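You operate a simulated robot arm through the tools that you are given. There is no shell and no other tool. Be economical: measure what you need, move in short steps, check, and stop when the job is done.

Carry out the task below with a simulated robot arm. There is one attempt and no reset: what you move stays moved.

Task
Set winder B's size feeler against the rim of its coil.
Fine: main switch off first, free the green lever, push the green slider till its pad bears on the rim, lever back to fast.

The check looks at the end state, three seconds after you hand in, the way a careful person would. Anything else that was tipped, shoved, dropped, spilled or broken makes it a failure.

Robot
A 6-joint arm with a two-finger parallel gripper on a trunk, on a base that drives. Base frame: it is fixed to the floor where the robot stands at the start and does not move with it; the origin is under the middle of the robot, x ahead of it, y to its left, z up. Lengths are in mm, angles in degrees, forces in N, time in s.
With the tool pointing down near the work surface it reaches from about 340 to 820 mm from the robot's upright axis, wherever it stands. Its first joint turns from -166.0 to 166.0 degrees. Places, roughly: winder b main switch [600, 0, 700]; green lever [800, -2400, 600]; green slider [800, -2200, 700]. Payload 3.91 kg.
The TCP is the grasp point between the finger pads, 30 mm short of the fingertips. In the tool frame z runs along the fingers and y along their closing line. Largest opening 110 mm; finger width 20, thickness 10; the body of the gripper, 48 by 112 mm, starts 55 mm behind the TCP.
Orientation is told as [roll, pitch, yaw] about the base's x, y, z axes, in that order, counted from this pose: with the fingers straight down and closing along the base's y, the tool's x points along the base's -x, its y along +y and its z along -z.

Tools
- The arm moves only by the tool step_arm. Its argument "steps" is a list of rows, each a list of 3 entries, a list of its own where there are three numbers: the finger opening in mm, from 0 to 110, then the shift along the base's x, y, z in mm, then the turn, a rotation vector about the base's x, y, z in degrees. In form: [[fingers, [x, y, z], [rx, ry, rz]], ...]. A call has 1 to 20 rows; each row shifts and turns the commanded pose from where the row before left it. A row lasts 0.2 s, in which the tool goes at most 50 mm and 8.6 degrees; a call with a longer step from one row to the next is refused whole, and so is a gripper value outside its range. A pose out of reach is approached as far as the arm can. The call stops where the force on the tool passes 90 N (or 10 N more than at its start, if that is more) or the arm is blocked; 0.2 s more then pass. Each finger travels about 45 mm/s and halts on what it meets, pressing with about 34 N; the grip force reading is that of the motor and also rises with nothing between the fingers. The clock runs only during rows and for 0.2 s after the last one: add rows that do not move to give the fingers time. It gives the time, the measured TCP pose, the force on the tool (base axes), the opening and the grip force at its end, in the units of the frame above (readings bear some noise), and new pictures: "pictures" is both (left out), scene, wrist or none.
- Cameras (640 x 400 px; columns grow to the right, rows downward): "scene" is now at [9.4, 112.7, 1351.4]; the picture's right is [-0.25, -0.97, 0.00], its down [-0.58, 0.15, -0.80] and it looks along [0.77, -0.20, -0.60] (base axes); focal length 255 px, centre (320, 200). "wrist" rides on the gripper at [77, 7, -114] in the tool frame; the picture's right is [-0.09, 1.00, 0.00], its down [-0.80, -0.07, -0.59] and it looks along [-0.59, -0.05, 0.80] (tool axes); focal length 270 px, centre (320, 200). There is no depth. A picture from a camera that has moved, and an enlarged one, comes with that camera's place and axes in the base frame and with its lens.
- lift_body(by): slides the trunk up (or, below 0, down) by that many mm; the arm and the scene camera ride with it, the base frame stays. It gives what a move gives, with no picture.
- base_move(legs): drives the robot by 1 to 6 legs, each [ahead, turn to the left] in mm and degrees, along the robot's own axes; the way and the turn of a leg run together, so that a leg with both is an arc; at most 1500 mm and 180 degrees a leg. The arm and the cameras ride along, it lands a little off, and it stops where it bumps. It gives what a move gives, and a new picture of the scene camera.
- aim_head(pan, tilt): turns the head with the scene camera to pan (to the left, within 155 degrees either way) and tilt (down, from -29 to 69), counted from straight ahead of the robot. It gives what a move gives, and a new picture of the scene camera.
- enlarge(camera, box): a new picture of the part [left, top, right, bottom] of that camera's present view, enlarged. No time passes.
- finish_job(): hands the job in; it is judged then, once.

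Go step by step. Nothing tells you exact positions but the pictures and the camera data: compare them with the known pose of the tool, close in by small moves and look again before you grip or let go. The budget is 120 turns and 260 pictures, counting those below and the enlarged ones. Unless the task says otherwise, let go and move clear before handing in, and close with one line.

The tools are called after "Call:" by a JSON object that holds its "name" and its "arguments". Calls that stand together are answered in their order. step_arm: Moves the arm, as the interface text tells. Its arguments: {"type":"object","properties":{"steps":{"type":"array"},"pictures":{"type":"string","enum":["both","scene","wrist","none"]}},"required":["steps"]} The other tools are called the same way: lift_body (by) slides the trunk up or down; base_move (legs) drives the base; aim_head (pan, tilt) turns the head that bears the scene camera; enlarge (camera, box) takes an enlarged picture of a part of a camera's view; finish_job () hands the job in.

At the start:

```text
clock: 0.0
tool_pos: [487.5, -78.4, 935.2]
tool_rot: [0.0, 0.0, 0.1]
contact_force: [0.6, 1.0, 0.5]
opening: 110.1
grasp_force: 0.1
trunk travel left (down, up): [-300.0, 310.0]
robot x, y, heading: [-1.5, -13.0, 0.1]
head pan, tilt: [-14.4, 37.0]
```

scene: 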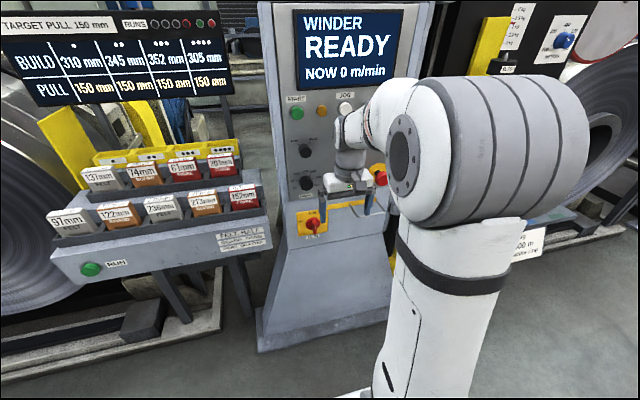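
wrist: 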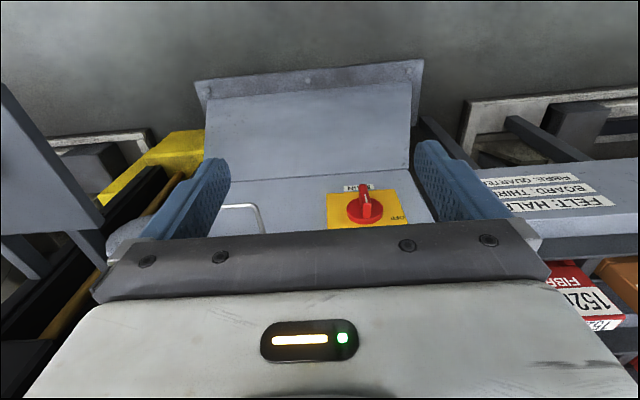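

I see a console with a red rotary switch on a yellow plate straight ahead; the winder B parts should be far to the right. I'll look closer first.

Call:
{"name": "enlarge", "arguments": {"camera": "scene", "box": [250, 80, 410, 260]}}

Call:
{"name": "enlarge", "arguments": {"camera": "wrist", "box": [200, 140, 460, 260]}}

Call:
{"name": "aim_head", "arguments": {"pan": -70, "tilt": 20}}

```text
2.22 times, centred on (330, 170) of scene
camera zoom: at [9.4, 112.7, 1351.4], right [-0.25, -0.97, 0.0], down [-0.58, 0.15, -0.8], along [0.77, -0.2, -0.6], focal length 567 px, centre (298, 267)
```

zoom: 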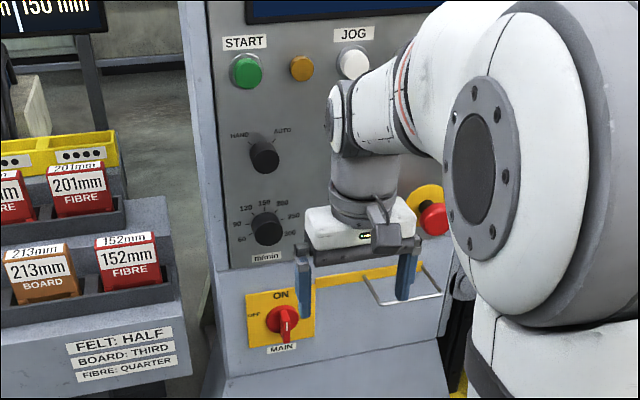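

```text
2.46 times, centred on (330, 200) of wrist
camera zoom: at [409.6, -71.3, 1048.9], right [0.09, 1.0, 0.0], down [0.8, -0.07, 0.59], along [0.59, -0.05, -0.8], focal length 665 px, centre (295, 200)
```

zoom: 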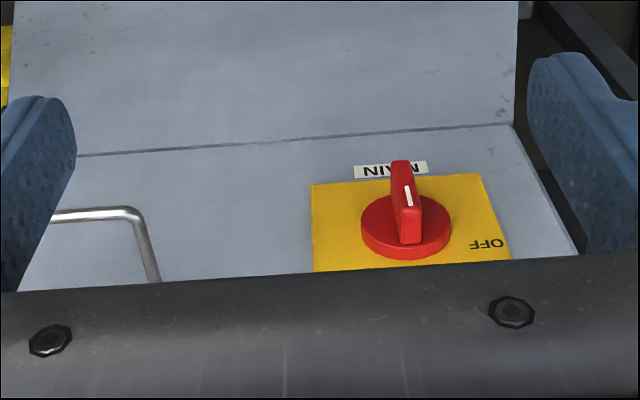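

```text
clock: 1.2
tool_pos: [486.4, -78.1, 935.2]
tool_rot: [0.0, 0.0, 0.1]
contact_force: [0.8, 0.8, -0.2]
opening: 110.0
grasp_force: 0.0
trunk travel left (down, up): [-300.0, 310.0]
robot x, y, heading: [-2.4, -15.6, 0.0]
head pan, tilt: [-70.0, 20.0]
camera scene: at [-42.8, 46.9, 1378.3], right [-0.94, -0.34, 0.0], down [-0.12, 0.32, -0.94], along [0.32, -0.88, -0.34], focal length 255 px, centre (320, 200)
```

scene: 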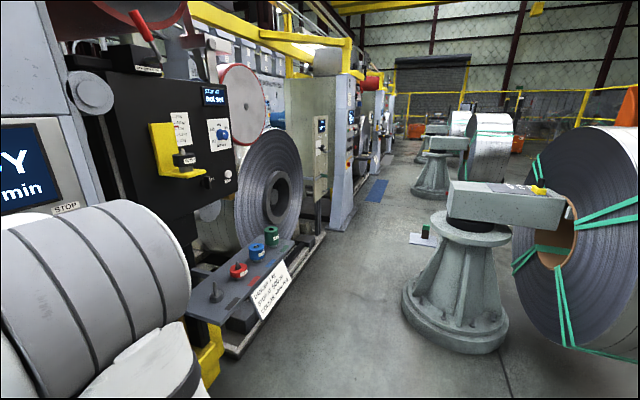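

The red knob triangulates to about (639, -27, 757), a rotary with ON at top and OFF at left. I'll tip the gripper to point forward and look again.

Call:
{"name": "step_arm", "arguments": {"steps": [[110, [0, 0, -10], [0, -8.2, 0]], [110, [0, 0, -10], [0, -8.2, 0]], [110, [0, 0, -10], [0, -8.2, 0]], [110, [0, 0, -10], [0, -8.2, 0]], [110, [0, 0, -10], [0, -8.2, 0]], [110, [0, 0, -10], [0, -8.2, 0]], [110, [0, 0, -10], [0, -8.2, 0]], [110, [0, 0, -10], [0, -8.2, 0]], [110, [0, 0, -10], [0, -8.2, 0]], [110, [0, 0, -10], [0, -8.2, 0]], [110, [0, 0, -10], [0, -8, 0]]], "pictures": "wrist"}}

Call:
{"name": "aim_head", "arguments": {"pan": -10, "tilt": 40}}

```text
clock: 3.6
tool_pos: [540.1, -108.4, 875.3]
tool_rot: [19.8, -85.1, -17.6]
contact_force: [0.1, 0.5, -0.2]
opening: 110.0
grasp_force: 0.1
out of reach, approached as far as the arm can: row 6, 8, 9, 10, 11
trunk travel left (down, up): [-300.0, 310.0]
robot x, y, heading: [-2.6, -15.8, 0.1]
head pan, tilt: [-70.0, 20.0]
camera wrist: at [419.7, -104.4, 807.8], right [-0.03, 0.99, 0.12], down [-0.52, -0.12, 0.84], along [0.85, -0.04, 0.52], focal length 270 px, centre (320, 200)
```

wrist: 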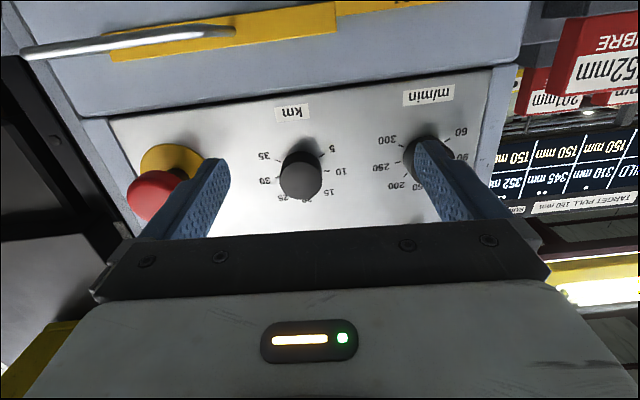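

```text
clock: 5.0
tool_pos: [540.0, -108.1, 876.1]
tool_rot: [19.5, -84.9, -17.2]
contact_force: [0.1, -0.1, -0.5]
opening: 109.9
grasp_force: 0.0
trunk travel left (down, up): [-300.0, 310.0]
robot x, y, heading: [-3.9, -16.0, -0.1]
head pan, tilt: [-10.0, 40.0]
camera scene: at [9.0, 119.5, 1347.0], right [-0.17, -0.98, 0.0], down [-0.63, 0.11, -0.77], along [0.75, -0.13, -0.64], focal length 255 px, centre (320, 200)
```

scene: 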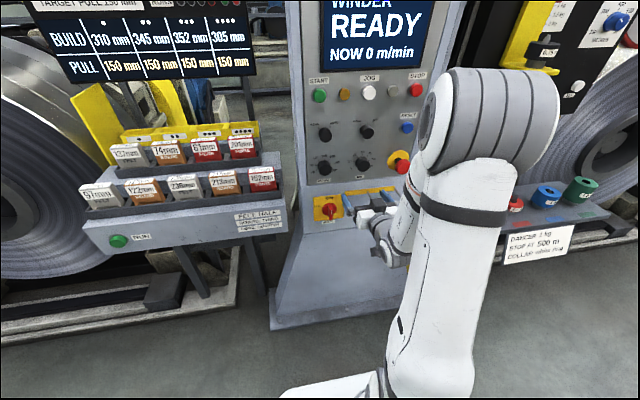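

The arm is cramped for a horizontal tool, and it's near the e-stop. I'll back the base up 200 mm, then re-settle the pose.

Call:
{"name": "base_move", "arguments": {"legs": [[-200, 0]]}}

Call:
{"name": "enlarge", "arguments": {"camera": "scene", "box": [260, 80, 460, 260]}}

```text
clock: 6.5
tool_pos: [340.3, -107.9, 875.6]
tool_rot: [19.7, -85.0, -17.4]
contact_force: [0.1, -0.1, 0.5]
opening: 109.9
grasp_force: 0.1
trunk travel left (down, up): [-300.0, 310.0]
robot x, y, heading: [-200.1, -12.6, -0.0]
head pan, tilt: [-10.0, 40.0]
camera scene: at [-191.8, 119.6, 1346.9], right [-0.17, -0.98, 0.0], down [-0.63, 0.11, -0.77], along [0.75, -0.13, -0.64], focal length 255 px, centre (320, 200)
```

scene: 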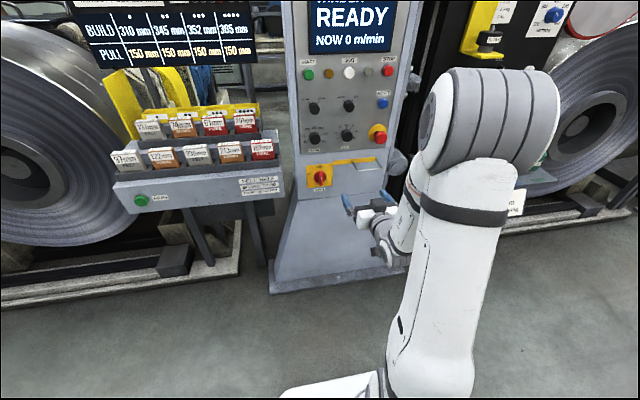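

```text
2.22 times, centred on (360, 170) of scene
camera zoom: at [-191.8, 119.6, 1346.9], right [-0.17, -0.98, 0.0], down [-0.63, 0.11, -0.77], along [0.75, -0.13, -0.64], focal length 567 px, centre (231, 267)
```

zoom: 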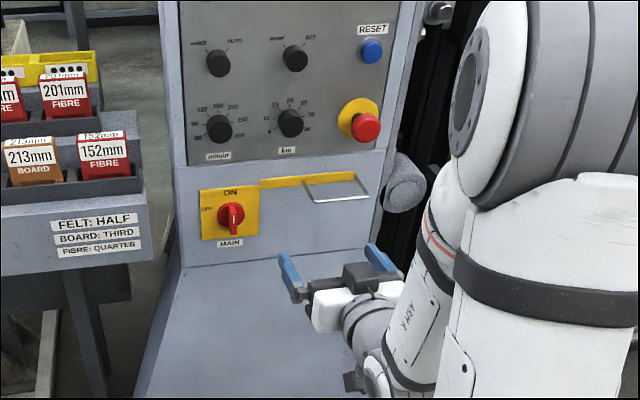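

The knob is confirmed near (639, -25, 760). I'll straighten the tool and come in front of it, stopping short.

Call:
{"name": "step_arm", "arguments": {"steps": [[60, [32, 16, -23], [-1.7, -4.7, -2.3]], [60, [32, 16, -23], [0, 0, 0]], [60, [32, 16, -23], [0, 0, 0]], [60, [32, 17, -23], [0, 0, 0]], [60, [32, 17, -24], [0, 0, 0]], [60, [0, 0, 0], [0, 0, 0]]]}}

```text
clock: 8.0
tool_pos: [495.5, -115.7, 789.6]
tool_rot: [76.3, -86.9, -74.8]
contact_force: [-0.5, -0.7, 0.1]
opening: 60.2
grasp_force: 0.1
out of reach, approached as far as the arm can: row 1, 2, 3, 4, 5
trunk travel left (down, up): [-300.0, 310.0]
robot x, y, heading: [-200.0, -17.5, 0.1]
head pan, tilt: [-10.0, 40.0]
camera scene: at [-191.5, 119.6, 1346.9], right [-0.17, -0.98, 0.0], down [-0.63, 0.11, -0.77], along [0.75, -0.13, -0.64], focal length 255 px, centre (320, 200)
camera wrist: at [381.0, -108.3, 714.4], right [-0.03, 0.99, 0.14], down [-0.58, -0.13, 0.8], along [0.81, -0.06, 0.58], focal length 270 px, centre (320, 200)
```

scene: 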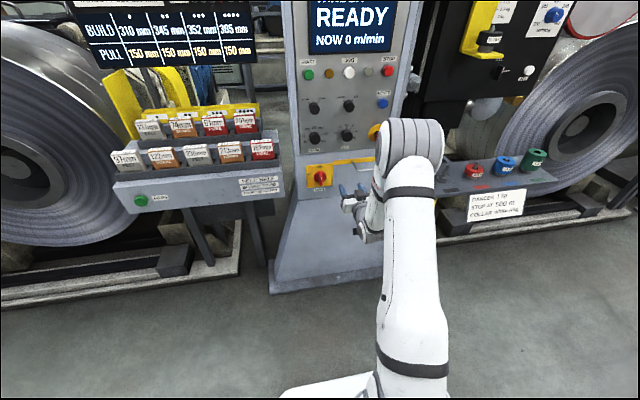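
wrist: 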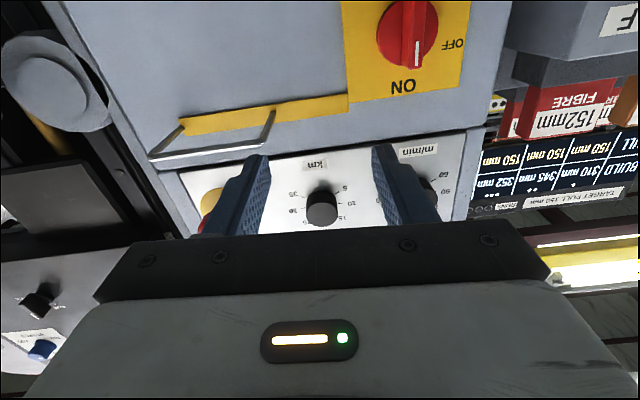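

The mark points to ON. The arm runs into a wrist limit in this elbow-up shape, so I'll pull back, lower the trunk and try again.

Call:
{"name": "step_arm", "arguments": {"steps": [[60, [-45, 0, 20], [0, 0, 0]], [60, [-45, 0, 20], [0, 0, 0]], [60, [-45, 0, 20], [0, 0, 0]]], "pictures": "none"}}

Call:
{"name": "lift_body", "arguments": {"by": -200}}

```text
clock: 8.8
tool_pos: [364.5, -118.6, 856.4]
tool_rot: [78.5, -86.2, -78.1]
contact_force: [0.2, 0.3, -0.7]
opening: 60.1
grasp_force: 0.0
out of reach, approached as far as the arm can: row 2
trunk travel left (down, up): [-300.0, 310.0]
robot x, y, heading: [-201.6, -14.5, 0.1]
head pan, tilt: [-10.0, 40.0]
```

```text
clock: 10.9
tool_pos: [365.9, -119.0, 657.0]
tool_rot: [78.4, -86.1, -77.9]
contact_force: [0.9, -0.8, 1.0]
opening: 60.2
grasp_force: 0.0
trunk travel left (down, up): [-100.0, 510.0]
robot x, y, heading: [-204.4, -15.5, 0.0]
head pan, tilt: [-10.0, 40.0]
```

Trunk lowered; now trying the move in front of the knob again.

Call:
{"name": "step_arm", "arguments": {"steps": [[60, [0, 18, 35], [0, 0, 0]], [60, [0, 18, 35], [0, 0, 0]], [60, [25, 18, 33], [0, 0, 0]], [60, [35, 19, 0], [0, 0, 0]], [60, [35, 20, 0], [0, 0, 0]], [60, [30, 0, 0], [0, 0, 0]], [60, [0, 0, 0], [0, 0, 0]]]}}

```text
clock: 12.5
tool_pos: [481.2, -95.1, 774.2]
tool_rot: [77.0, -86.2, -75.9]
contact_force: [-0.2, 0.1, 0.4]
opening: 60.3
grasp_force: 0.0
out of reach, approached as far as the arm can: row 2, 3, 4, 5, 6
trunk travel left (down, up): [-100.0, 510.0]
robot x, y, heading: [-201.1, -17.5, 0.1]
head pan, tilt: [-10.0, 40.0]
camera scene: at [-191.9, 119.6, 1146.9], right [-0.17, -0.98, 0.0], down [-0.63, 0.11, -0.77], along [0.75, -0.13, -0.64], focal length 255 px, centre (320, 200)
camera wrist: at [365.2, -85.7, 697.9], right [-0.02, 0.99, 0.15], down [-0.58, -0.13, 0.8], along [0.81, -0.08, 0.58], focal length 270 px, centre (320, 200)
```

scene: 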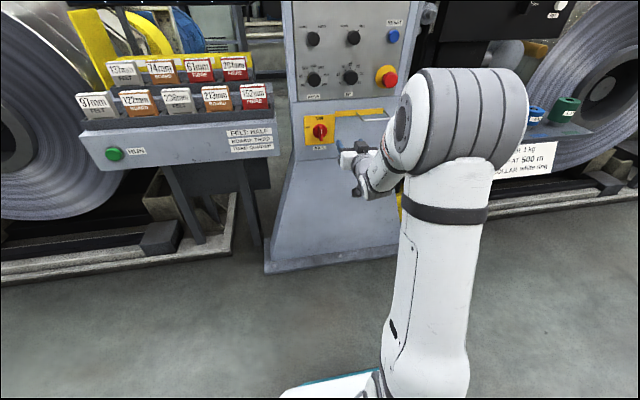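
wrist: 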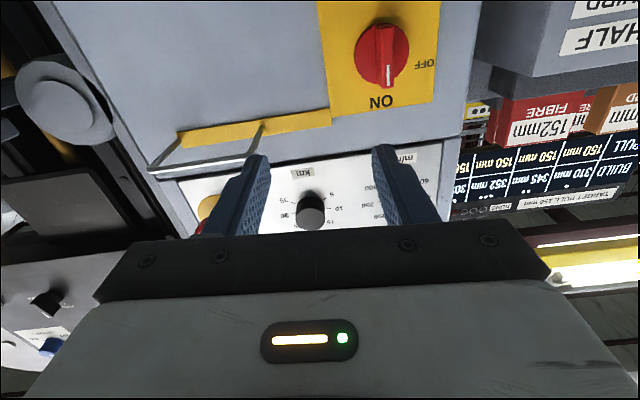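

The arm seems able to hold the forward-pointing tool only with the TCP to the robot's right (about 80–100 mm off-axis). I'll shift the base about 80 mm left instead, backing off first.

Call:
{"name": "base_move", "arguments": {"legs": [[-200, 0], [0, 25], [190, 0], [0, -25]]}}

```text
clock: 17.8
tool_pos: [442.9, -13.4, 772.9]
tool_rot: [77.2, -86.1, -76.0]
contact_force: [-1.0, -0.1, 0.2]
opening: 60.1
grasp_force: 0.1
trunk travel left (down, up): [-100.0, 510.0]
robot x, y, heading: [-241.6, 73.7, 0.4]
head pan, tilt: [-10.0, 40.0]
camera scene: at [-231.8, 208.0, 1146.9], right [-0.16, -0.99, 0.0], down [-0.63, 0.1, -0.77], along [0.76, -0.12, -0.64], focal length 255 px, centre (320, 200)
```

scene: 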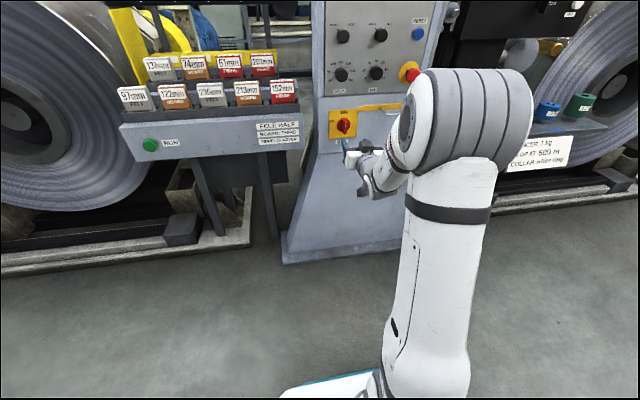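

Now the needed pose is within the workable region. I'll level the tool and move in front of the knob.

Call:
{"name": "step_arm", "arguments": {"steps": [[60, [20, -7, -9], [-3.8, -0.9, -1.2]], [60, [20, -7, -9], [0, 0, 0]], [60, [17, 0, 0], [0, 0, 0]], [60, [0, 0, 0], [0, 0, 0]]]}}

Call:
{"name": "enlarge", "arguments": {"camera": "wrist", "box": [220, 0, 480, 160]}}

Call:
{"name": "enlarge", "arguments": {"camera": "scene", "box": [310, 80, 420, 200]}}

```text
clock: 18.8
tool_pos: [500.6, -28.4, 755.4]
tool_rot: [-51.1, -89.9, 51.2]
contact_force: [-0.3, 0.6, 0.2]
opening: 59.9
grasp_force: 0.1
trunk travel left (down, up): [-100.0, 510.0]
robot x, y, heading: [-237.5, 70.9, 0.6]
head pan, tilt: [-10.0, 40.0]
camera scene: at [-231.5, 208.0, 1146.9], right [-0.16, -0.99, 0.0], down [-0.63, 0.1, -0.77], along [0.76, -0.12, -0.64], focal length 255 px, centre (320, 200)
camera wrist: at [385.9, -21.9, 677.8], right [0.0, 1.0, 0.09], down [-0.59, -0.07, 0.8], along [0.8, -0.05, 0.59], focal length 270 px, centre (320, 200)
```

scene: 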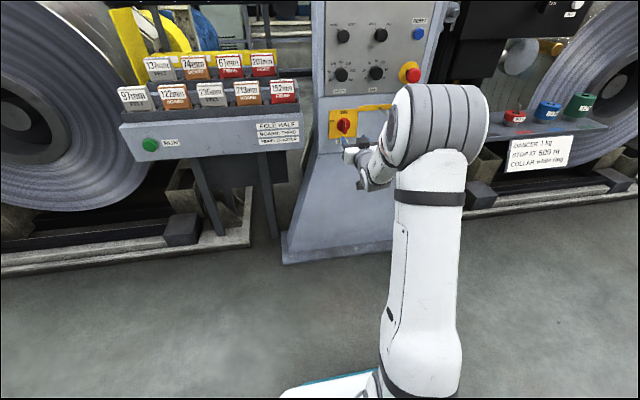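
wrist: 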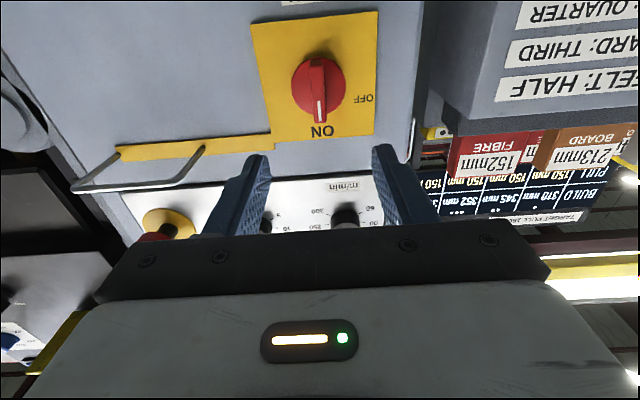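

```text
2.46 times, centred on (350, 80) of wrist
camera zoom: at [385.9, -21.9, 677.8], right [0.0, 1.0, 0.09], down [-0.59, -0.07, 0.8], along [0.8, -0.05, 0.59], focal length 665 px, centre (246, 495)
```

zoom: 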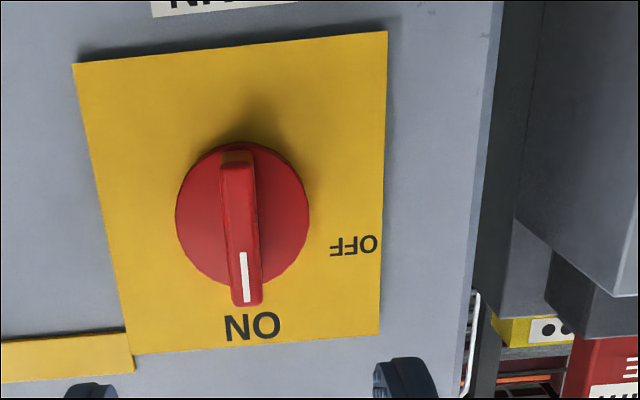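

```text
3.33 times, centred on (365, 140) of scene
camera zoom: at [-231.5, 208.0, 1146.9], right [-0.16, -0.99, 0.0], down [-0.63, 0.1, -0.77], along [0.76, -0.12, -0.64], focal length 850 px, centre (170, 400)
```

zoom: 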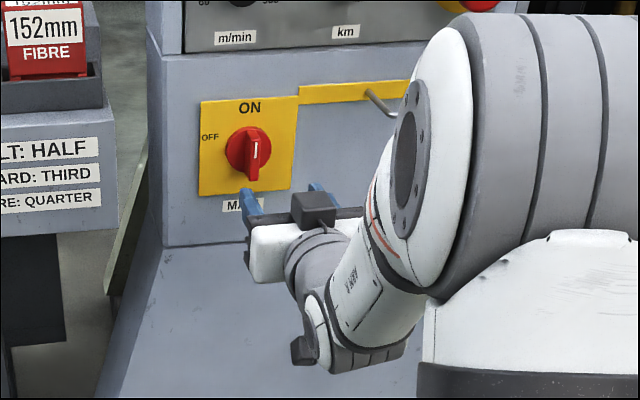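

Tool is level and the knob is about 13 mm lower than the TCP line, at roughly y -30, z 742. I'll correct and approach with narrower fingers.

Call:
{"name": "step_arm", "arguments": {"steps": [[60, [0, -2, -13], [0, 0, 0]], [50, [30, 0, 0], [0, 0, 0]], [50, [30, 0, 0], [0, 0, 0]], [50, [25, 0, 0], [0, 0, 0]], [50, [0, 0, 0], [0, 0, 0]]]}}

Call:
{"name": "enlarge", "arguments": {"camera": "wrist", "box": [220, 60, 420, 260]}}

Call:
{"name": "enlarge", "arguments": {"camera": "scene", "box": [310, 80, 420, 200]}}

```text
clock: 20.0
tool_pos: [585.0, -28.7, 742.0]
tool_rot: [-17.1, -89.9, 17.6]
contact_force: [0.3, 0.0, -0.1]
opening: 50.1
grasp_force: 0.0
trunk travel left (down, up): [-100.0, 510.0]
robot x, y, heading: [-242.5, 72.3, 0.6]
head pan, tilt: [-10.0, 40.0]
camera scene: at [-231.5, 208.0, 1146.9], right [-0.16, -0.99, 0.0], down [-0.63, 0.1, -0.77], along [0.76, -0.12, -0.64], focal length 255 px, centre (320, 200)
camera wrist: at [470.2, -24.1, 665.0], right [-0.01, 1.0, 0.09], down [-0.59, -0.08, 0.8], along [0.81, -0.05, 0.59], focal length 270 px, centre (320, 200)
```

scene: 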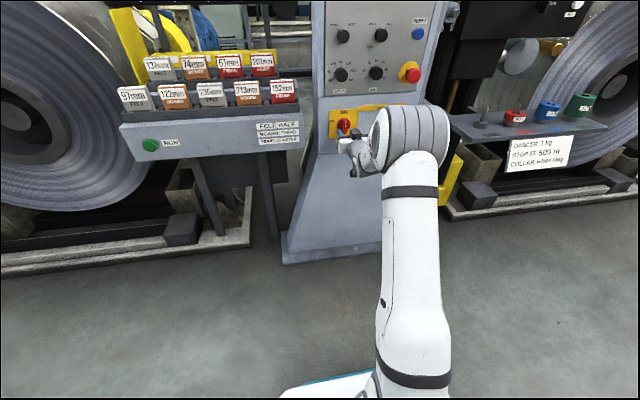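
wrist: 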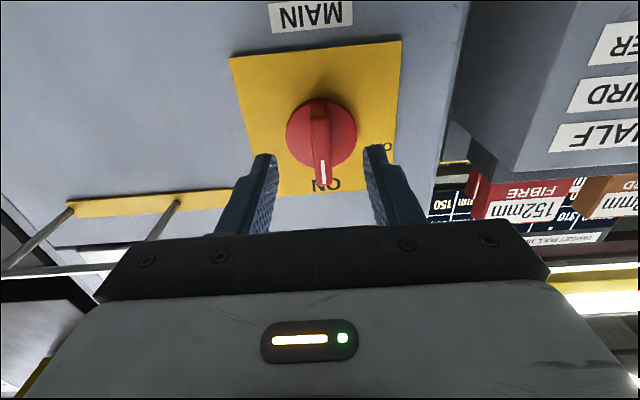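

```text
2.00 times, centred on (320, 160) of wrist
camera zoom: at [470.2, -24.1, 665.0], right [-0.01, 1.0, 0.09], down [-0.59, -0.08, 0.8], along [0.81, -0.05, 0.59], focal length 541 px, centre (320, 280)
```

zoom: 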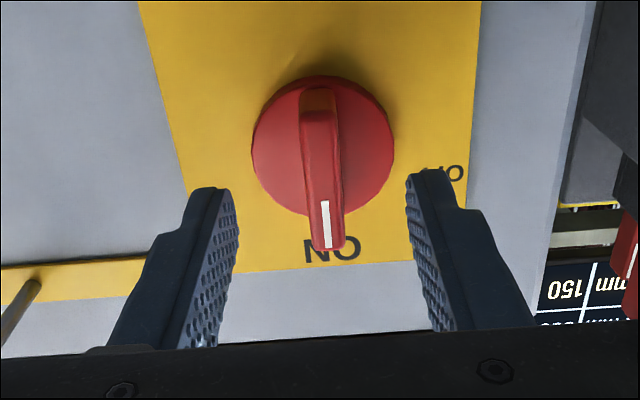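

```text
3.33 times, centred on (365, 140) of scene
camera zoom: at [-231.5, 208.0, 1146.9], right [-0.16, -0.99, 0.0], down [-0.63, 0.1, -0.77], along [0.76, -0.12, -0.64], focal length 850 px, centre (170, 400)
```

zoom: 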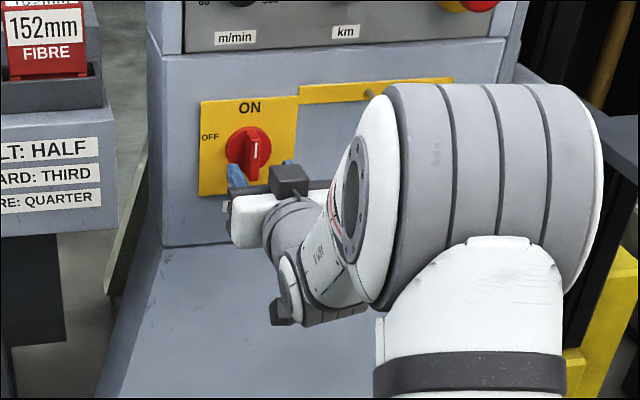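

The disc face is near x 662, blade front near x 638. I'll advance so the tips straddle the blade, then close.

Call:
{"name": "step_arm", "arguments": {"steps": [[50, [20, 0, 2], [0, 0, 0]], [50, [18, 0, 0], [0, 0, 0]], [50, [0, 0, 0], [0, 0, 0]]], "pictures": "wrist"}}

Call:
{"name": "enlarge", "arguments": {"camera": "wrist", "box": [220, 60, 420, 260]}}

```text
clock: 20.8
tool_pos: [622.8, -31.2, 744.0]
tool_rot: [-40.5, -90.0, 40.7]
contact_force: [-1.4, 0.5, 1.6]
opening: 50.3
grasp_force: 0.1
trunk travel left (down, up): [-100.0, 510.0]
robot x, y, heading: [-241.4, 72.0, 0.8]
head pan, tilt: [-10.0, 40.0]
camera wrist: at [508.6, -24.5, 667.1], right [0.0, 1.0, 0.09], down [-0.59, -0.07, 0.8], along [0.8, -0.05, 0.59], focal length 270 px, centre (320, 200)
```

wrist: 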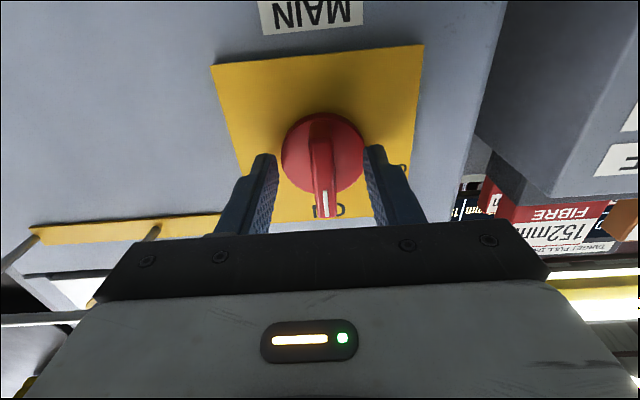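

```text
2.00 times, centred on (320, 160) of wrist
camera zoom: at [508.6, -24.5, 667.1], right [0.0, 1.0, 0.09], down [-0.59, -0.07, 0.8], along [0.8, -0.05, 0.59], focal length 541 px, centre (320, 280)
```

zoom: 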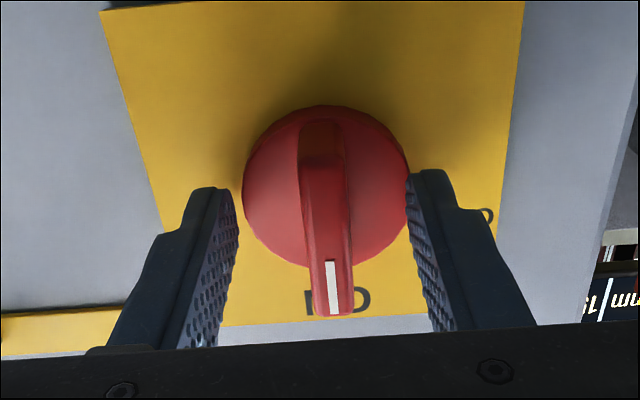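

Fingers straddle the blade and centre well. Closing on it.

Call:
{"name": "step_arm", "arguments": {"steps": [[40, [3, 1, 0], [0, 0, 0]], [10, [0, 0, 0], [0, 0, 0]], [5, [0, 0, 0], [0, 0, 0]], [5, [0, 0, 0], [0, 0, 0]], [5, [0, 0, 0], [0, 0, 0]]], "pictures": "wrist"}}

```text
clock: 22.0
tool_pos: [622.3, -31.2, 749.2]
tool_rot: [-176.8, -89.7, 177.2]
contact_force: [-45.2, -4.8, 4.9]
opening: 16.4
grasp_force: 11.6
trunk travel left (down, up): [-100.0, 510.0]
robot x, y, heading: [-238.9, 71.5, 0.6]
head pan, tilt: [-10.0, 40.0]
camera wrist: at [509.0, -24.5, 671.1], right [0.0, 1.0, 0.09], down [-0.6, -0.07, 0.8], along [0.8, -0.05, 0.6], focal length 270 px, centre (320, 200)
```

wrist: 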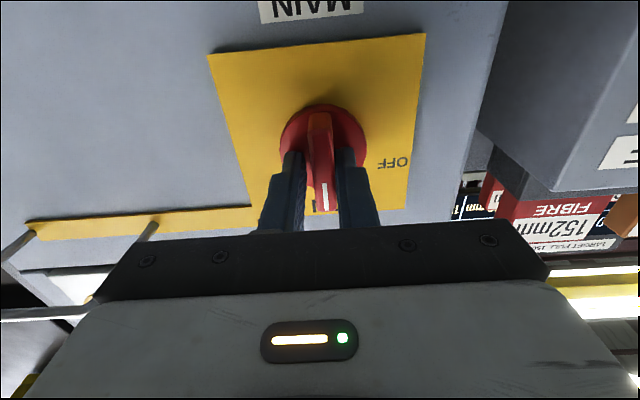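

Tips are pressing the disc (-45 N in x); I'll back off a few mm before turning.

Call:
{"name": "step_arm", "arguments": {"steps": [[60, [-5, 0, 0], [0, 0, 0]], [60, [0, 0, 0], [0, 0, 0]], [60, [0, 0, 0], [0, 0, 0]]], "pictures": "none"}}

```text
clock: 22.8
tool_pos: [621.0, -28.8, 744.2]
tool_rot: [-27.6, -89.9, 27.8]
contact_force: [-0.2, -0.5, 0.5]
opening: 59.8
grasp_force: 0.1
trunk travel left (down, up): [-100.0, 510.0]
robot x, y, heading: [-237.3, 73.7, 0.6]
head pan, tilt: [-10.0, 40.0]
```

Call:
{"name": "step_arm", "arguments": {"steps": [[30, [0, 0, 0], [0, 0, 0]], [10, [0, 0, 0], [0, 0, 0]], [5, [0, 0, 0], [0, 0, 0]], [5, [0, 0, 0], [0, 0, 0]], [5, [0, 0, 0], [0, 0, 0]]], "pictures": "wrist"}}

```text
clock: 24.0
tool_pos: [620.6, -29.5, 744.8]
tool_rot: [-49.7, -89.9, 50.1]
contact_force: [-2.9, 10.9, -0.5]
opening: 11.8
grasp_force: 45.3
trunk travel left (down, up): [-100.0, 510.0]
robot x, y, heading: [-243.4, 78.0, 0.5]
head pan, tilt: [-10.0, 40.0]
camera wrist: at [506.2, -22.8, 666.9], right [-0.01, 1.0, 0.09], down [-0.59, -0.07, 0.8], along [0.81, -0.05, 0.59], focal length 270 px, centre (320, 200)
```

wrist: 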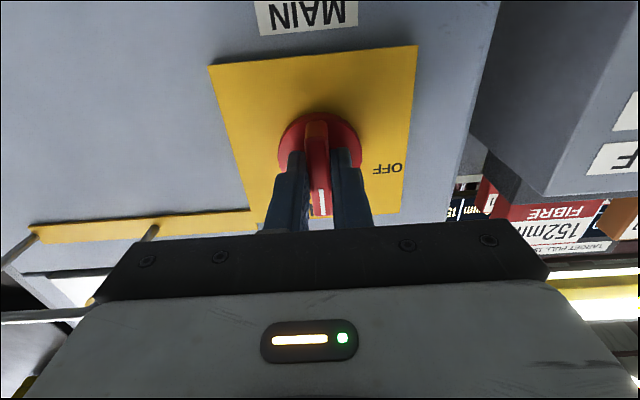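

Gripped cleanly. Turning counter-clockwise (toward OFF on the left), half way first.

Call:
{"name": "step_arm", "arguments": {"steps": [[5, [0, 0, 0], [-8, 0, 0]], [5, [0, 0, 0], [-8, 0, 0]], [5, [0, 0, 0], [-8, 0, 0]], [5, [0, 0, 0], [-8, 0, 0]], [5, [0, 0, 0], [-8, 0, 0]]]}}

```text
clock: 24.6
tool_pos: [622.4, -28.9, 745.7]
tool_rot: [-80.8, -81.6, 82.9]
contact_force: [-39.6, 12.7, 3.8]
opening: 12.9
grasp_force: 44.9
out of reach, approached as far as the arm can: row 1, 2
trunk travel left (down, up): [-100.0, 510.0]
robot x, y, heading: [-236.7, 77.9, 0.7]
head pan, tilt: [-10.0, 40.0]
stopped in row 2: the force on the tool passed its limit (the readings are from after the stop); the commanded pose is now the measured one
camera scene: at [-235.7, 209.0, 1147.0], right [-0.16, -0.99, 0.0], down [-0.63, 0.1, -0.77], along [0.76, -0.13, -0.64], focal length 255 px, centre (320, 200)
camera wrist: at [506.4, -37.7, 669.9], right [-0.04, 1.0, -0.06], down [-0.58, 0.03, 0.82], along [0.82, 0.06, 0.57], focal length 270 px, centre (320, 200)
```

scene: 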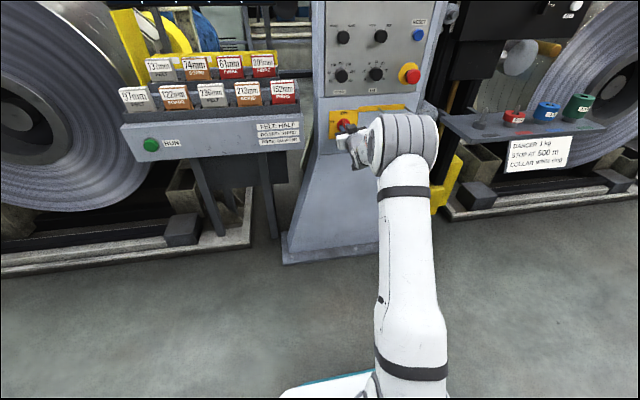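
wrist: 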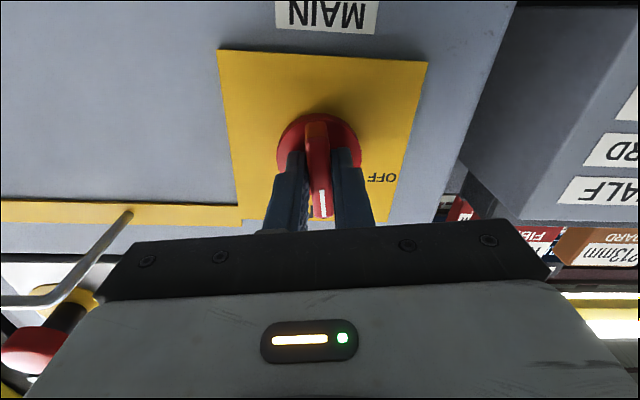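

The wrist hits a limit in that roll direction. I'll release, back out and roll the gripper the other way by 180°, so that the counter-clockwise turn is available.

Call:
{"name": "step_arm", "arguments": {"steps": [[60, [0, 0, 0], [0, 0, 0]], [60, [0, 0, 0], [0, 0, 0]], [60, [0, 0, 0], [0, 0, 0]], [60, [-30, 0, 0], [0, 0, 0]], [60, [-40, 0, 0], [0, 0, 0]], [60, [-30, 0, 0], [0, 0, 0]], [60, [0, 0, 0], [8, 0, 0]], [60, [0, 0, 0], [8, 0, 0]], [60, [0, 0, 0], [8, 0, 0]], [60, [0, 0, 0], [8, 0, 0]], [60, [0, 0, 0], [8, 0, 0]], [60, [0, 0, 0], [8, 0, 0]], [60, [0, 0, 0], [8, 0, 0]]]}}

```text
clock: 27.4
tool_pos: [528.2, -43.8, 747.6]
tool_rot: [90.9, -42.1, -88.2]
contact_force: [0.0, 0.6, 0.7]
opening: 60.3
grasp_force: 0.1
out of reach, approached as far as the arm can: row 5, 6
trunk travel left (down, up): [-100.0, 510.0]
robot x, y, heading: [-240.5, 72.7, 0.7]
head pan, tilt: [-10.0, 40.0]
camera scene: at [-231.8, 208.0, 1146.9], right [-0.16, -0.99, 0.0], down [-0.63, 0.1, -0.77], along [0.76, -0.12, -0.64], focal length 255 px, centre (320, 200)
camera wrist: at [412.5, 13.1, 699.9], right [-0.04, 0.6, 0.8], down [-0.57, -0.67, 0.48], along [0.82, -0.44, 0.37], focal length 270 px, centre (320, 200)
```

scene: 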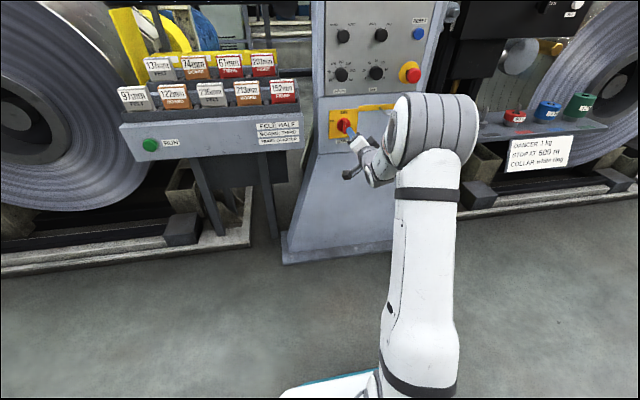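
wrist: 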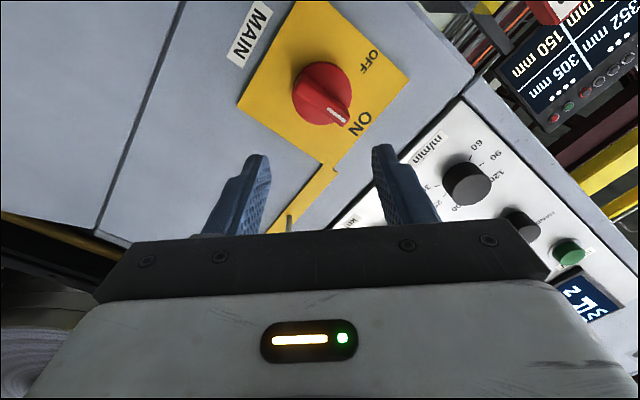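

Rolling this way works freely. Continuing to 180° and recentring.

Call:
{"name": "step_arm", "arguments": {"steps": [[60, [-10, 3, -1], [8.2, 0, 0]], [60, [0, 3, -1], [8.2, 0, 0]], [60, [0, 3, -1], [8.2, 0, 0]], [60, [0, 3, 0], [8.2, 0, 0]], [60, [0, 1, 0], [8.2, 0, 0]], [60, [0, 0, 0], [8.2, 0, 0]], [60, [0, 0, 0], [8.2, 0, 0]], [60, [0, 0, 0], [8.2, 0, 0]], [60, [0, 0, 0], [8.2, 0, 0]], [60, [0, 0, 0], [8.2, 0, 0]], [60, [0, 0, 0], [8.2, 0, 0]], [60, [0, 0, 0], [8.2, 0, 0]], [60, [0, 0, 0], [8.2, 0, 0]], [60, [0, 0, 0], [8.2, 0, 0]], [60, [0, 0, 0], [8.2, 0, 0]], [60, [0, 0, 0], [8.2, 0, 0]], [60, [0, 0, 0], [0, 0, 0]]]}}

```text
clock: 31.0
tool_pos: [516.6, -54.0, 750.5]
tool_rot: [141.8, 88.5, -39.6]
contact_force: [0.6, 0.0, -0.2]
opening: 60.1
grasp_force: 0.0
out of reach, approached as far as the arm can: row 10, 11, 12, 13, 14, 15
trunk travel left (down, up): [-100.0, 510.0]
robot x, y, heading: [-241.7, 71.8, 0.6]
head pan, tilt: [-10.0, 40.0]
camera scene: at [-231.9, 208.0, 1146.9], right [-0.16, -0.99, 0.0], down [-0.63, 0.1, -0.77], along [0.76, -0.12, -0.64], focal length 255 px, centre (320, 200)
camera wrist: at [400.4, -56.5, 824.0], right [-0.02, -1.0, -0.07], down [-0.58, 0.07, -0.81], along [0.82, 0.02, -0.58], focal length 270 px, centre (320, 200)
```

scene: 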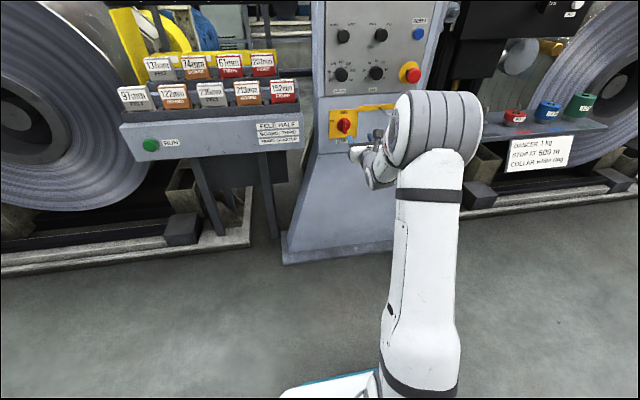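
wrist: 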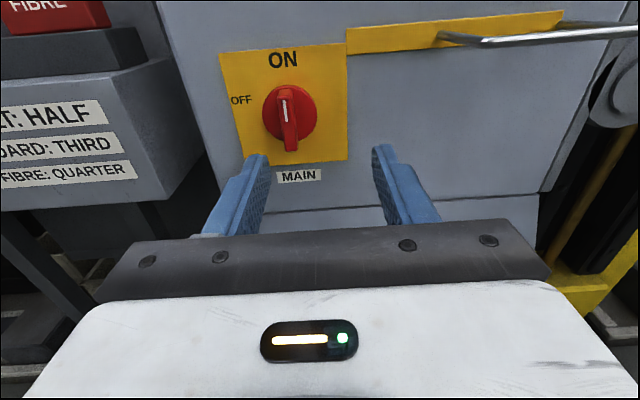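

The camera is now on top and the view is upright. I'll test whether the TCP can be recentred on the knob from here.

Call:
{"name": "step_arm", "arguments": {"steps": [[60, [0, 8, -2], [0, 0, 1]], [60, [0, 8, -2], [0, 0, 1]], [60, [0, 8, -2], [0, 0, 0]], [60, [0, 0, 0], [0, 0, 0]]], "pictures": "wrist"}}

```text
clock: 32.0
tool_pos: [515.3, -31.7, 744.8]
tool_rot: [139.4, 88.2, -40.0]
contact_force: [0.8, -0.3, 0.6]
opening: 60.0
grasp_force: 0.1
trunk travel left (down, up): [-100.0, 510.0]
robot x, y, heading: [-241.7, 77.7, 0.7]
head pan, tilt: [-10.0, 40.0]
camera wrist: at [399.5, -37.4, 818.1], right [0.01, -1.0, -0.07], down [-0.58, 0.05, -0.82], along [0.82, 0.05, -0.57], focal length 270 px, centre (320, 200)
```

wrist: 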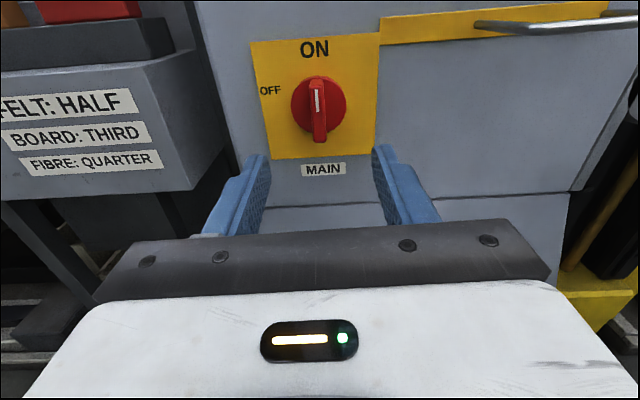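

That works, so the problem was only the branch near a wrist singularity. I'll square up the tool and advance around the blade.

Call:
{"name": "step_arm", "arguments": {"steps": [[50, [0, 1, 0], [1.2, 1.4, -0.6]], [50, [35, 0, 0], [0, 0, 0]], [50, [35, 0, 0], [0, 0, 0]], [50, [25, 0, 0], [0, 0, 0]], [50, [0, 0, 0], [0, 0, 0]]], "pictures": "wrist"}}

Call:
{"name": "enlarge", "arguments": {"camera": "wrist", "box": [220, 60, 420, 260]}}

```text
clock: 33.2
tool_pos: [609.5, -35.4, 746.9]
tool_rot: [-31.2, 89.7, 148.7]
contact_force: [-0.4, 0.4, 0.5]
opening: 49.6
grasp_force: 0.0
out of reach, approached as far as the arm can: row 1
trunk travel left (down, up): [-100.0, 510.0]
robot x, y, heading: [-239.3, 71.7, 0.9]
head pan, tilt: [-10.0, 40.0]
camera wrist: at [495.7, -42.3, 823.6], right [0.0, -1.0, -0.09], down [-0.6, 0.07, -0.8], along [0.8, 0.05, -0.59], focal length 270 px, centre (320, 200)
```

wrist: 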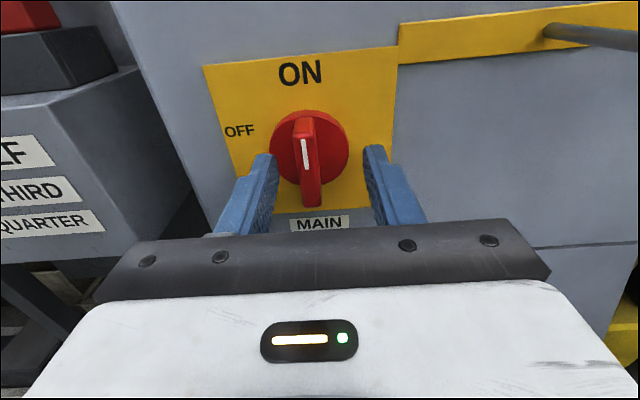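

```text
2.00 times, centred on (320, 160) of wrist
camera zoom: at [495.7, -42.3, 823.6], right [0.0, -1.0, -0.09], down [-0.6, 0.07, -0.8], along [0.8, 0.05, -0.59], focal length 541 px, centre (320, 280)
```

zoom: 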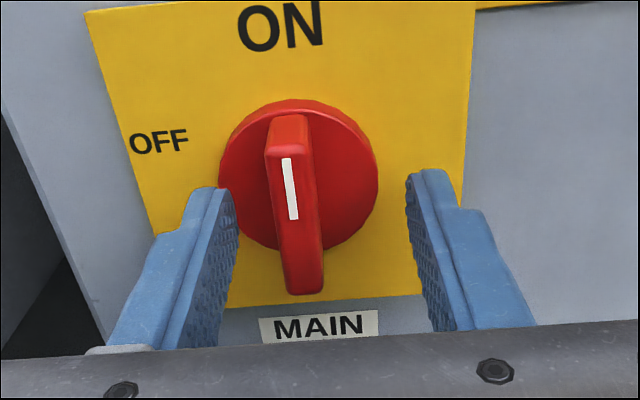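

Nearly there: shift +6 in y, +11 in x, then close.

Call:
{"name": "step_arm", "arguments": {"steps": [[50, [0, 6, -1], [0, 0, 0]], [50, [11, 0, 0], [0, 0, 0]], [30, [0, 0, 0], [0, 0, 0]], [10, [0, 0, 0], [0, 0, 0]], [5, [0, 0, 0], [0, 0, 0]], [5, [0, 0, 0], [0, 0, 0]], [5, [0, 0, 0], [0, 0, 0]]], "pictures": "wrist"}}

```text
clock: 34.8
tool_pos: [623.1, -33.2, 745.9]
tool_rot: [15.9, 89.7, -164.1]
contact_force: [-3.2, 29.2, -2.2]
opening: 19.4
grasp_force: 14.4
out of reach, approached as far as the arm can: row 1
trunk travel left (down, up): [-100.0, 510.0]
robot x, y, heading: [-237.6, 70.8, 0.7]
head pan, tilt: [-10.0, 40.0]
camera wrist: at [508.7, -39.1, 823.1], right [0.0, -1.0, -0.09], down [-0.6, 0.07, -0.8], along [0.8, 0.05, -0.59], focal length 270 px, centre (320, 200)
```

wrist: 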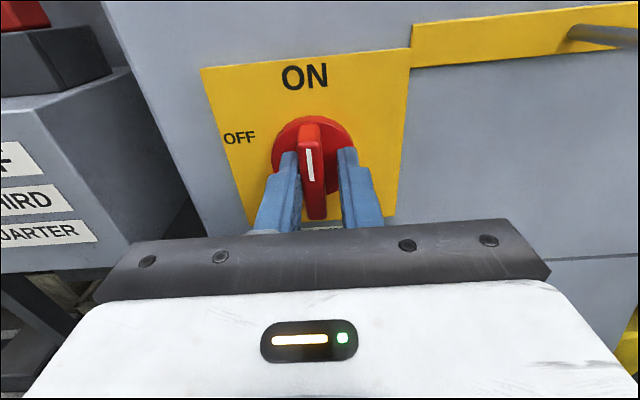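

The left finger touches first; I need about +4 mm in y.

Call:
{"name": "step_arm", "arguments": {"steps": [[25, [0, 2, 0], [0, 0, 0]], [25, [0, 2, 0], [0, 0, 0]], [5, [0, 0, 0], [0, 0, 0]], [5, [0, 0, 0], [0, 0, 0]], [5, [0, 0, 0], [0, 0, 0]]], "pictures": "wrist"}}

```text
clock: 36.0
tool_pos: [621.6, -32.1, 746.1]
tool_rot: [9.5, 89.9, -170.4]
contact_force: [-6.5, 26.3, -2.6]
opening: 17.9
grasp_force: 13.0
out of reach, approached as far as the arm can: row 2
trunk travel left (down, up): [-100.0, 510.0]
robot x, y, heading: [-240.1, 68.9, 0.7]
head pan, tilt: [-10.0, 40.0]
camera wrist: at [508.8, -38.5, 823.1], right [0.0, -1.0, -0.09], down [-0.6, 0.07, -0.8], along [0.8, 0.05, -0.59], focal length 270 px, centre (320, 200)
```

wrist: 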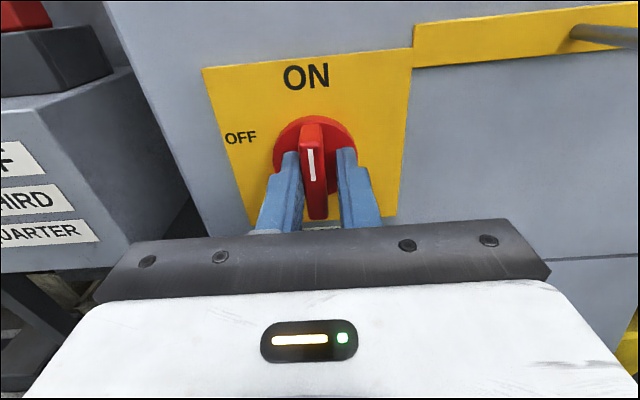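

The roll away from here leads back to the comfortable region, so I'll start turning toward OFF while easing the centre over.

Call:
{"name": "step_arm", "arguments": {"steps": [[20, [0, 0.5, 0], [-4, 0, 0]], [20, [0, 1, 0], [-4, 0, 0]], [5, [0, 1, 0], [-4, 0, 0]], [5, [0, 0, 0], [-4, 0, 0]], [5, [0, 0, 0], [0, 0, 0]], [5, [0, 0, 0], [0, 0, 0]]], "pictures": "wrist"}}

```text
clock: 37.4
tool_pos: [622.7, -32.0, 746.1]
tool_rot: [90.2, 74.0, -89.8]
contact_force: [-2.6, 27.5, -0.5]
opening: 18.3
grasp_force: 13.3
trunk travel left (down, up): [-100.0, 510.0]
robot x, y, heading: [-240.8, 66.8, 0.7]
head pan, tilt: [-10.0, 40.0]
camera wrist: at [508.4, -16.7, 822.2], right [0.0, -0.98, 0.19], down [-0.59, -0.15, -0.79], along [0.8, -0.11, -0.58], focal length 270 px, centre (320, 200)
```

wrist: 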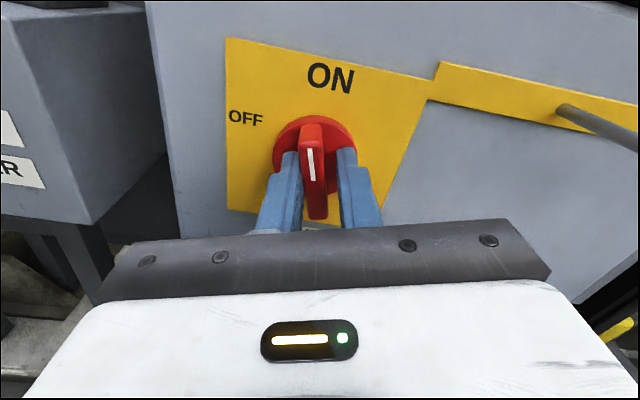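

The knob is turning with the gripper, no limit hit. Centre +3 in y and continue to turn.

Call:
{"name": "step_arm", "arguments": {"steps": [[12, [0, 1.5, 0], [-4, 0, 0]], [5, [0, 1.5, 0], [-4, 0, 0]], [5, [0, 0, 0], [-6, 0, 0]], [5, [0, 0, 0], [-6, 0, 0]], [5, [0, 0, 0], [-6, 0, 0]], [5, [0, 0, 0], [-6, 0, 0]], [5, [0, 0, 0], [-6, 0, 0]], [5, [0, 0, 0], [0, 0, 0]]], "pictures": "wrist"}}

```text
clock: 39.2
tool_pos: [623.1, -32.8, 746.0]
tool_rot: [90.4, 36.0, -89.6]
contact_force: [-16.8, 27.6, -12.2]
opening: 17.7
grasp_force: 12.3
out of reach, approached as far as the arm can: row 1
trunk travel left (down, up): [-100.0, 510.0]
robot x, y, heading: [-238.5, 75.9, 0.2]
head pan, tilt: [-10.0, 40.0]
camera wrist: at [508.2, 26.0, 795.2], right [0.0, -0.66, 0.76], down [-0.59, -0.61, -0.53], along [0.81, -0.45, -0.39], focal length 270 px, centre (320, 200)
```

wrist: 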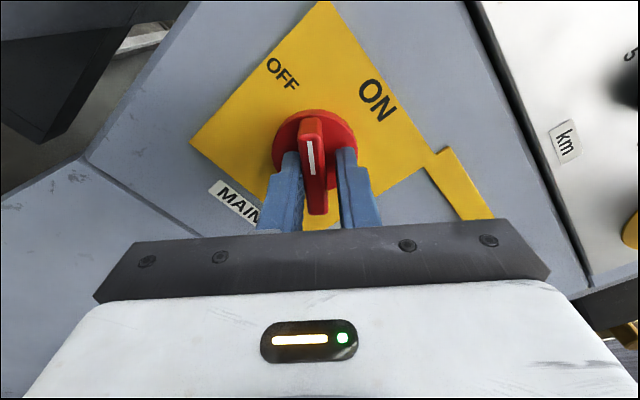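

Turned about 54°. Continuing the remaining 36° or so to OFF.

Call:
{"name": "step_arm", "arguments": {"steps": [[5, [0, 0, 0], [-6, 0, 0]], [5, [0, 0, 0], [-6, 0, 0]], [5, [0, 0, 0], [-6, 0, 0]], [5, [0, 0, 0], [-6, 0, 0]], [5, [0, 0, 0], [-6, 0, 0]], [5, [0, 0, 0], [-6, 0, 0]], [5, [0, 0, 0], [0, 0, 0]]], "pictures": "wrist"}}

```text
clock: 40.8
tool_pos: [622.8, -34.5, 745.7]
tool_rot: [90.6, 0.0, -90.0]
contact_force: [-17.4, 15.0, -17.8]
opening: 13.6
grasp_force: 9.2
trunk travel left (down, up): [-100.0, 510.0]
robot x, y, heading: [-238.0, 73.1, 0.5]
head pan, tilt: [-10.0, 40.0]
camera wrist: at [508.4, 43.1, 750.6], right [-0.01, -0.09, 1.0], down [-0.59, -0.8, -0.08], along [0.81, -0.59, -0.05], focal length 270 px, centre (320, 200)
```

wrist: 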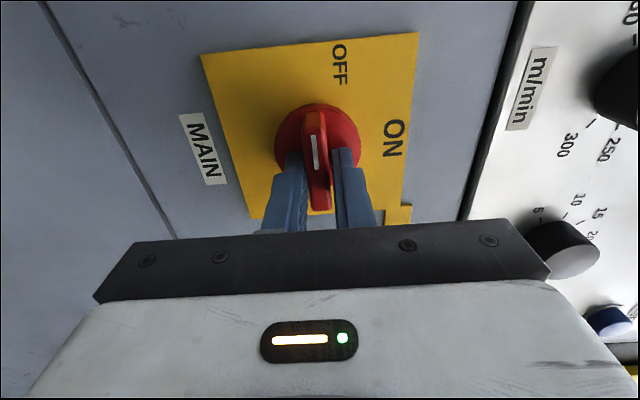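

The blade is about horizontal, mark toward OFF. A few degrees more to make sure it snaps over, then release.

Call:
{"name": "step_arm", "arguments": {"steps": [[5, [0, 0, 0], [-4, 0, 0]], [5, [0, 0, 0], [0, 0, 0]], [50, [0, 0, 0], [0, 0, 0]], [50, [0, 0, 0], [0, 0, 0]], [50, [0, 0, 0], [0, 0, 0]], [50, [-30, 0, 0], [0, 0, 0]], [50, [-40, 0, 0], [0, 0, 0]], [50, [-40, 0, 0], [0, 0, 0]]], "pictures": "both"}}

Call:
{"name": "enlarge", "arguments": {"camera": "wrist", "box": [220, 0, 480, 160]}}

```text
clock: 42.6
tool_pos: [513.6, -33.7, 744.0]
tool_rot: [90.7, -3.9, -89.8]
contact_force: [0.1, 0.4, -0.6]
opening: 50.2
grasp_force: 0.1
trunk travel left (down, up): [-100.0, 510.0]
robot x, y, heading: [-237.6, 71.5, 0.5]
head pan, tilt: [-10.0, 40.0]
camera scene: at [-231.4, 208.0, 1146.9], right [-0.16, -0.99, 0.0], down [-0.63, 0.1, -0.77], along [0.76, -0.12, -0.64], focal length 255 px, centre (320, 200)
camera wrist: at [398.9, 43.2, 744.3], right [-0.01, -0.02, 1.0], down [-0.59, -0.81, -0.02], along [0.81, -0.59, 0.0], focal length 270 px, centre (320, 200)
```

scene: 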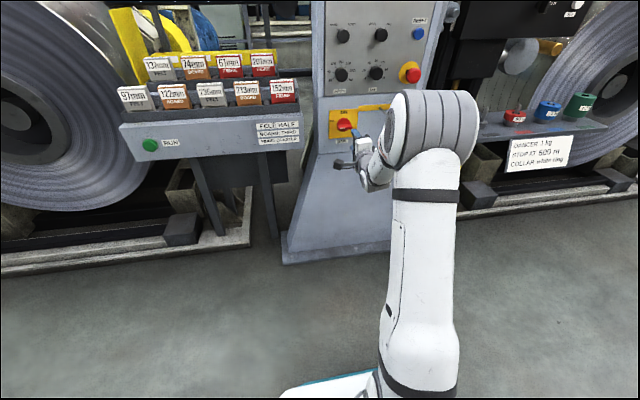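
wrist: 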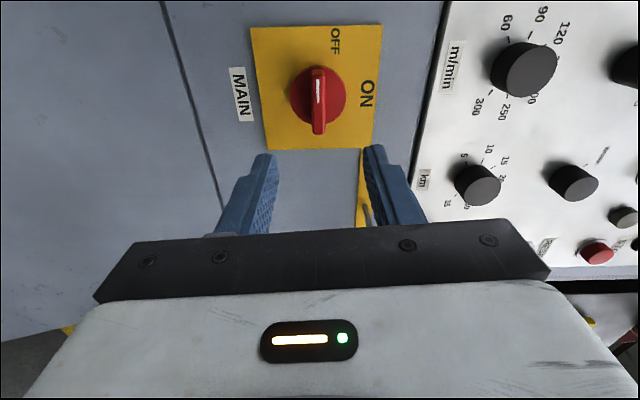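

```text
2.46 times, centred on (350, 80) of wrist
camera zoom: at [398.9, 43.2, 744.3], right [-0.01, -0.02, 1.0], down [-0.59, -0.81, -0.02], along [0.81, -0.59, 0.0], focal length 665 px, centre (246, 495)
```

zoom: 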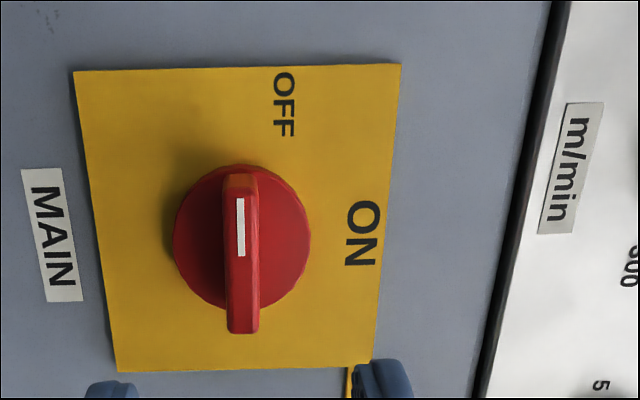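

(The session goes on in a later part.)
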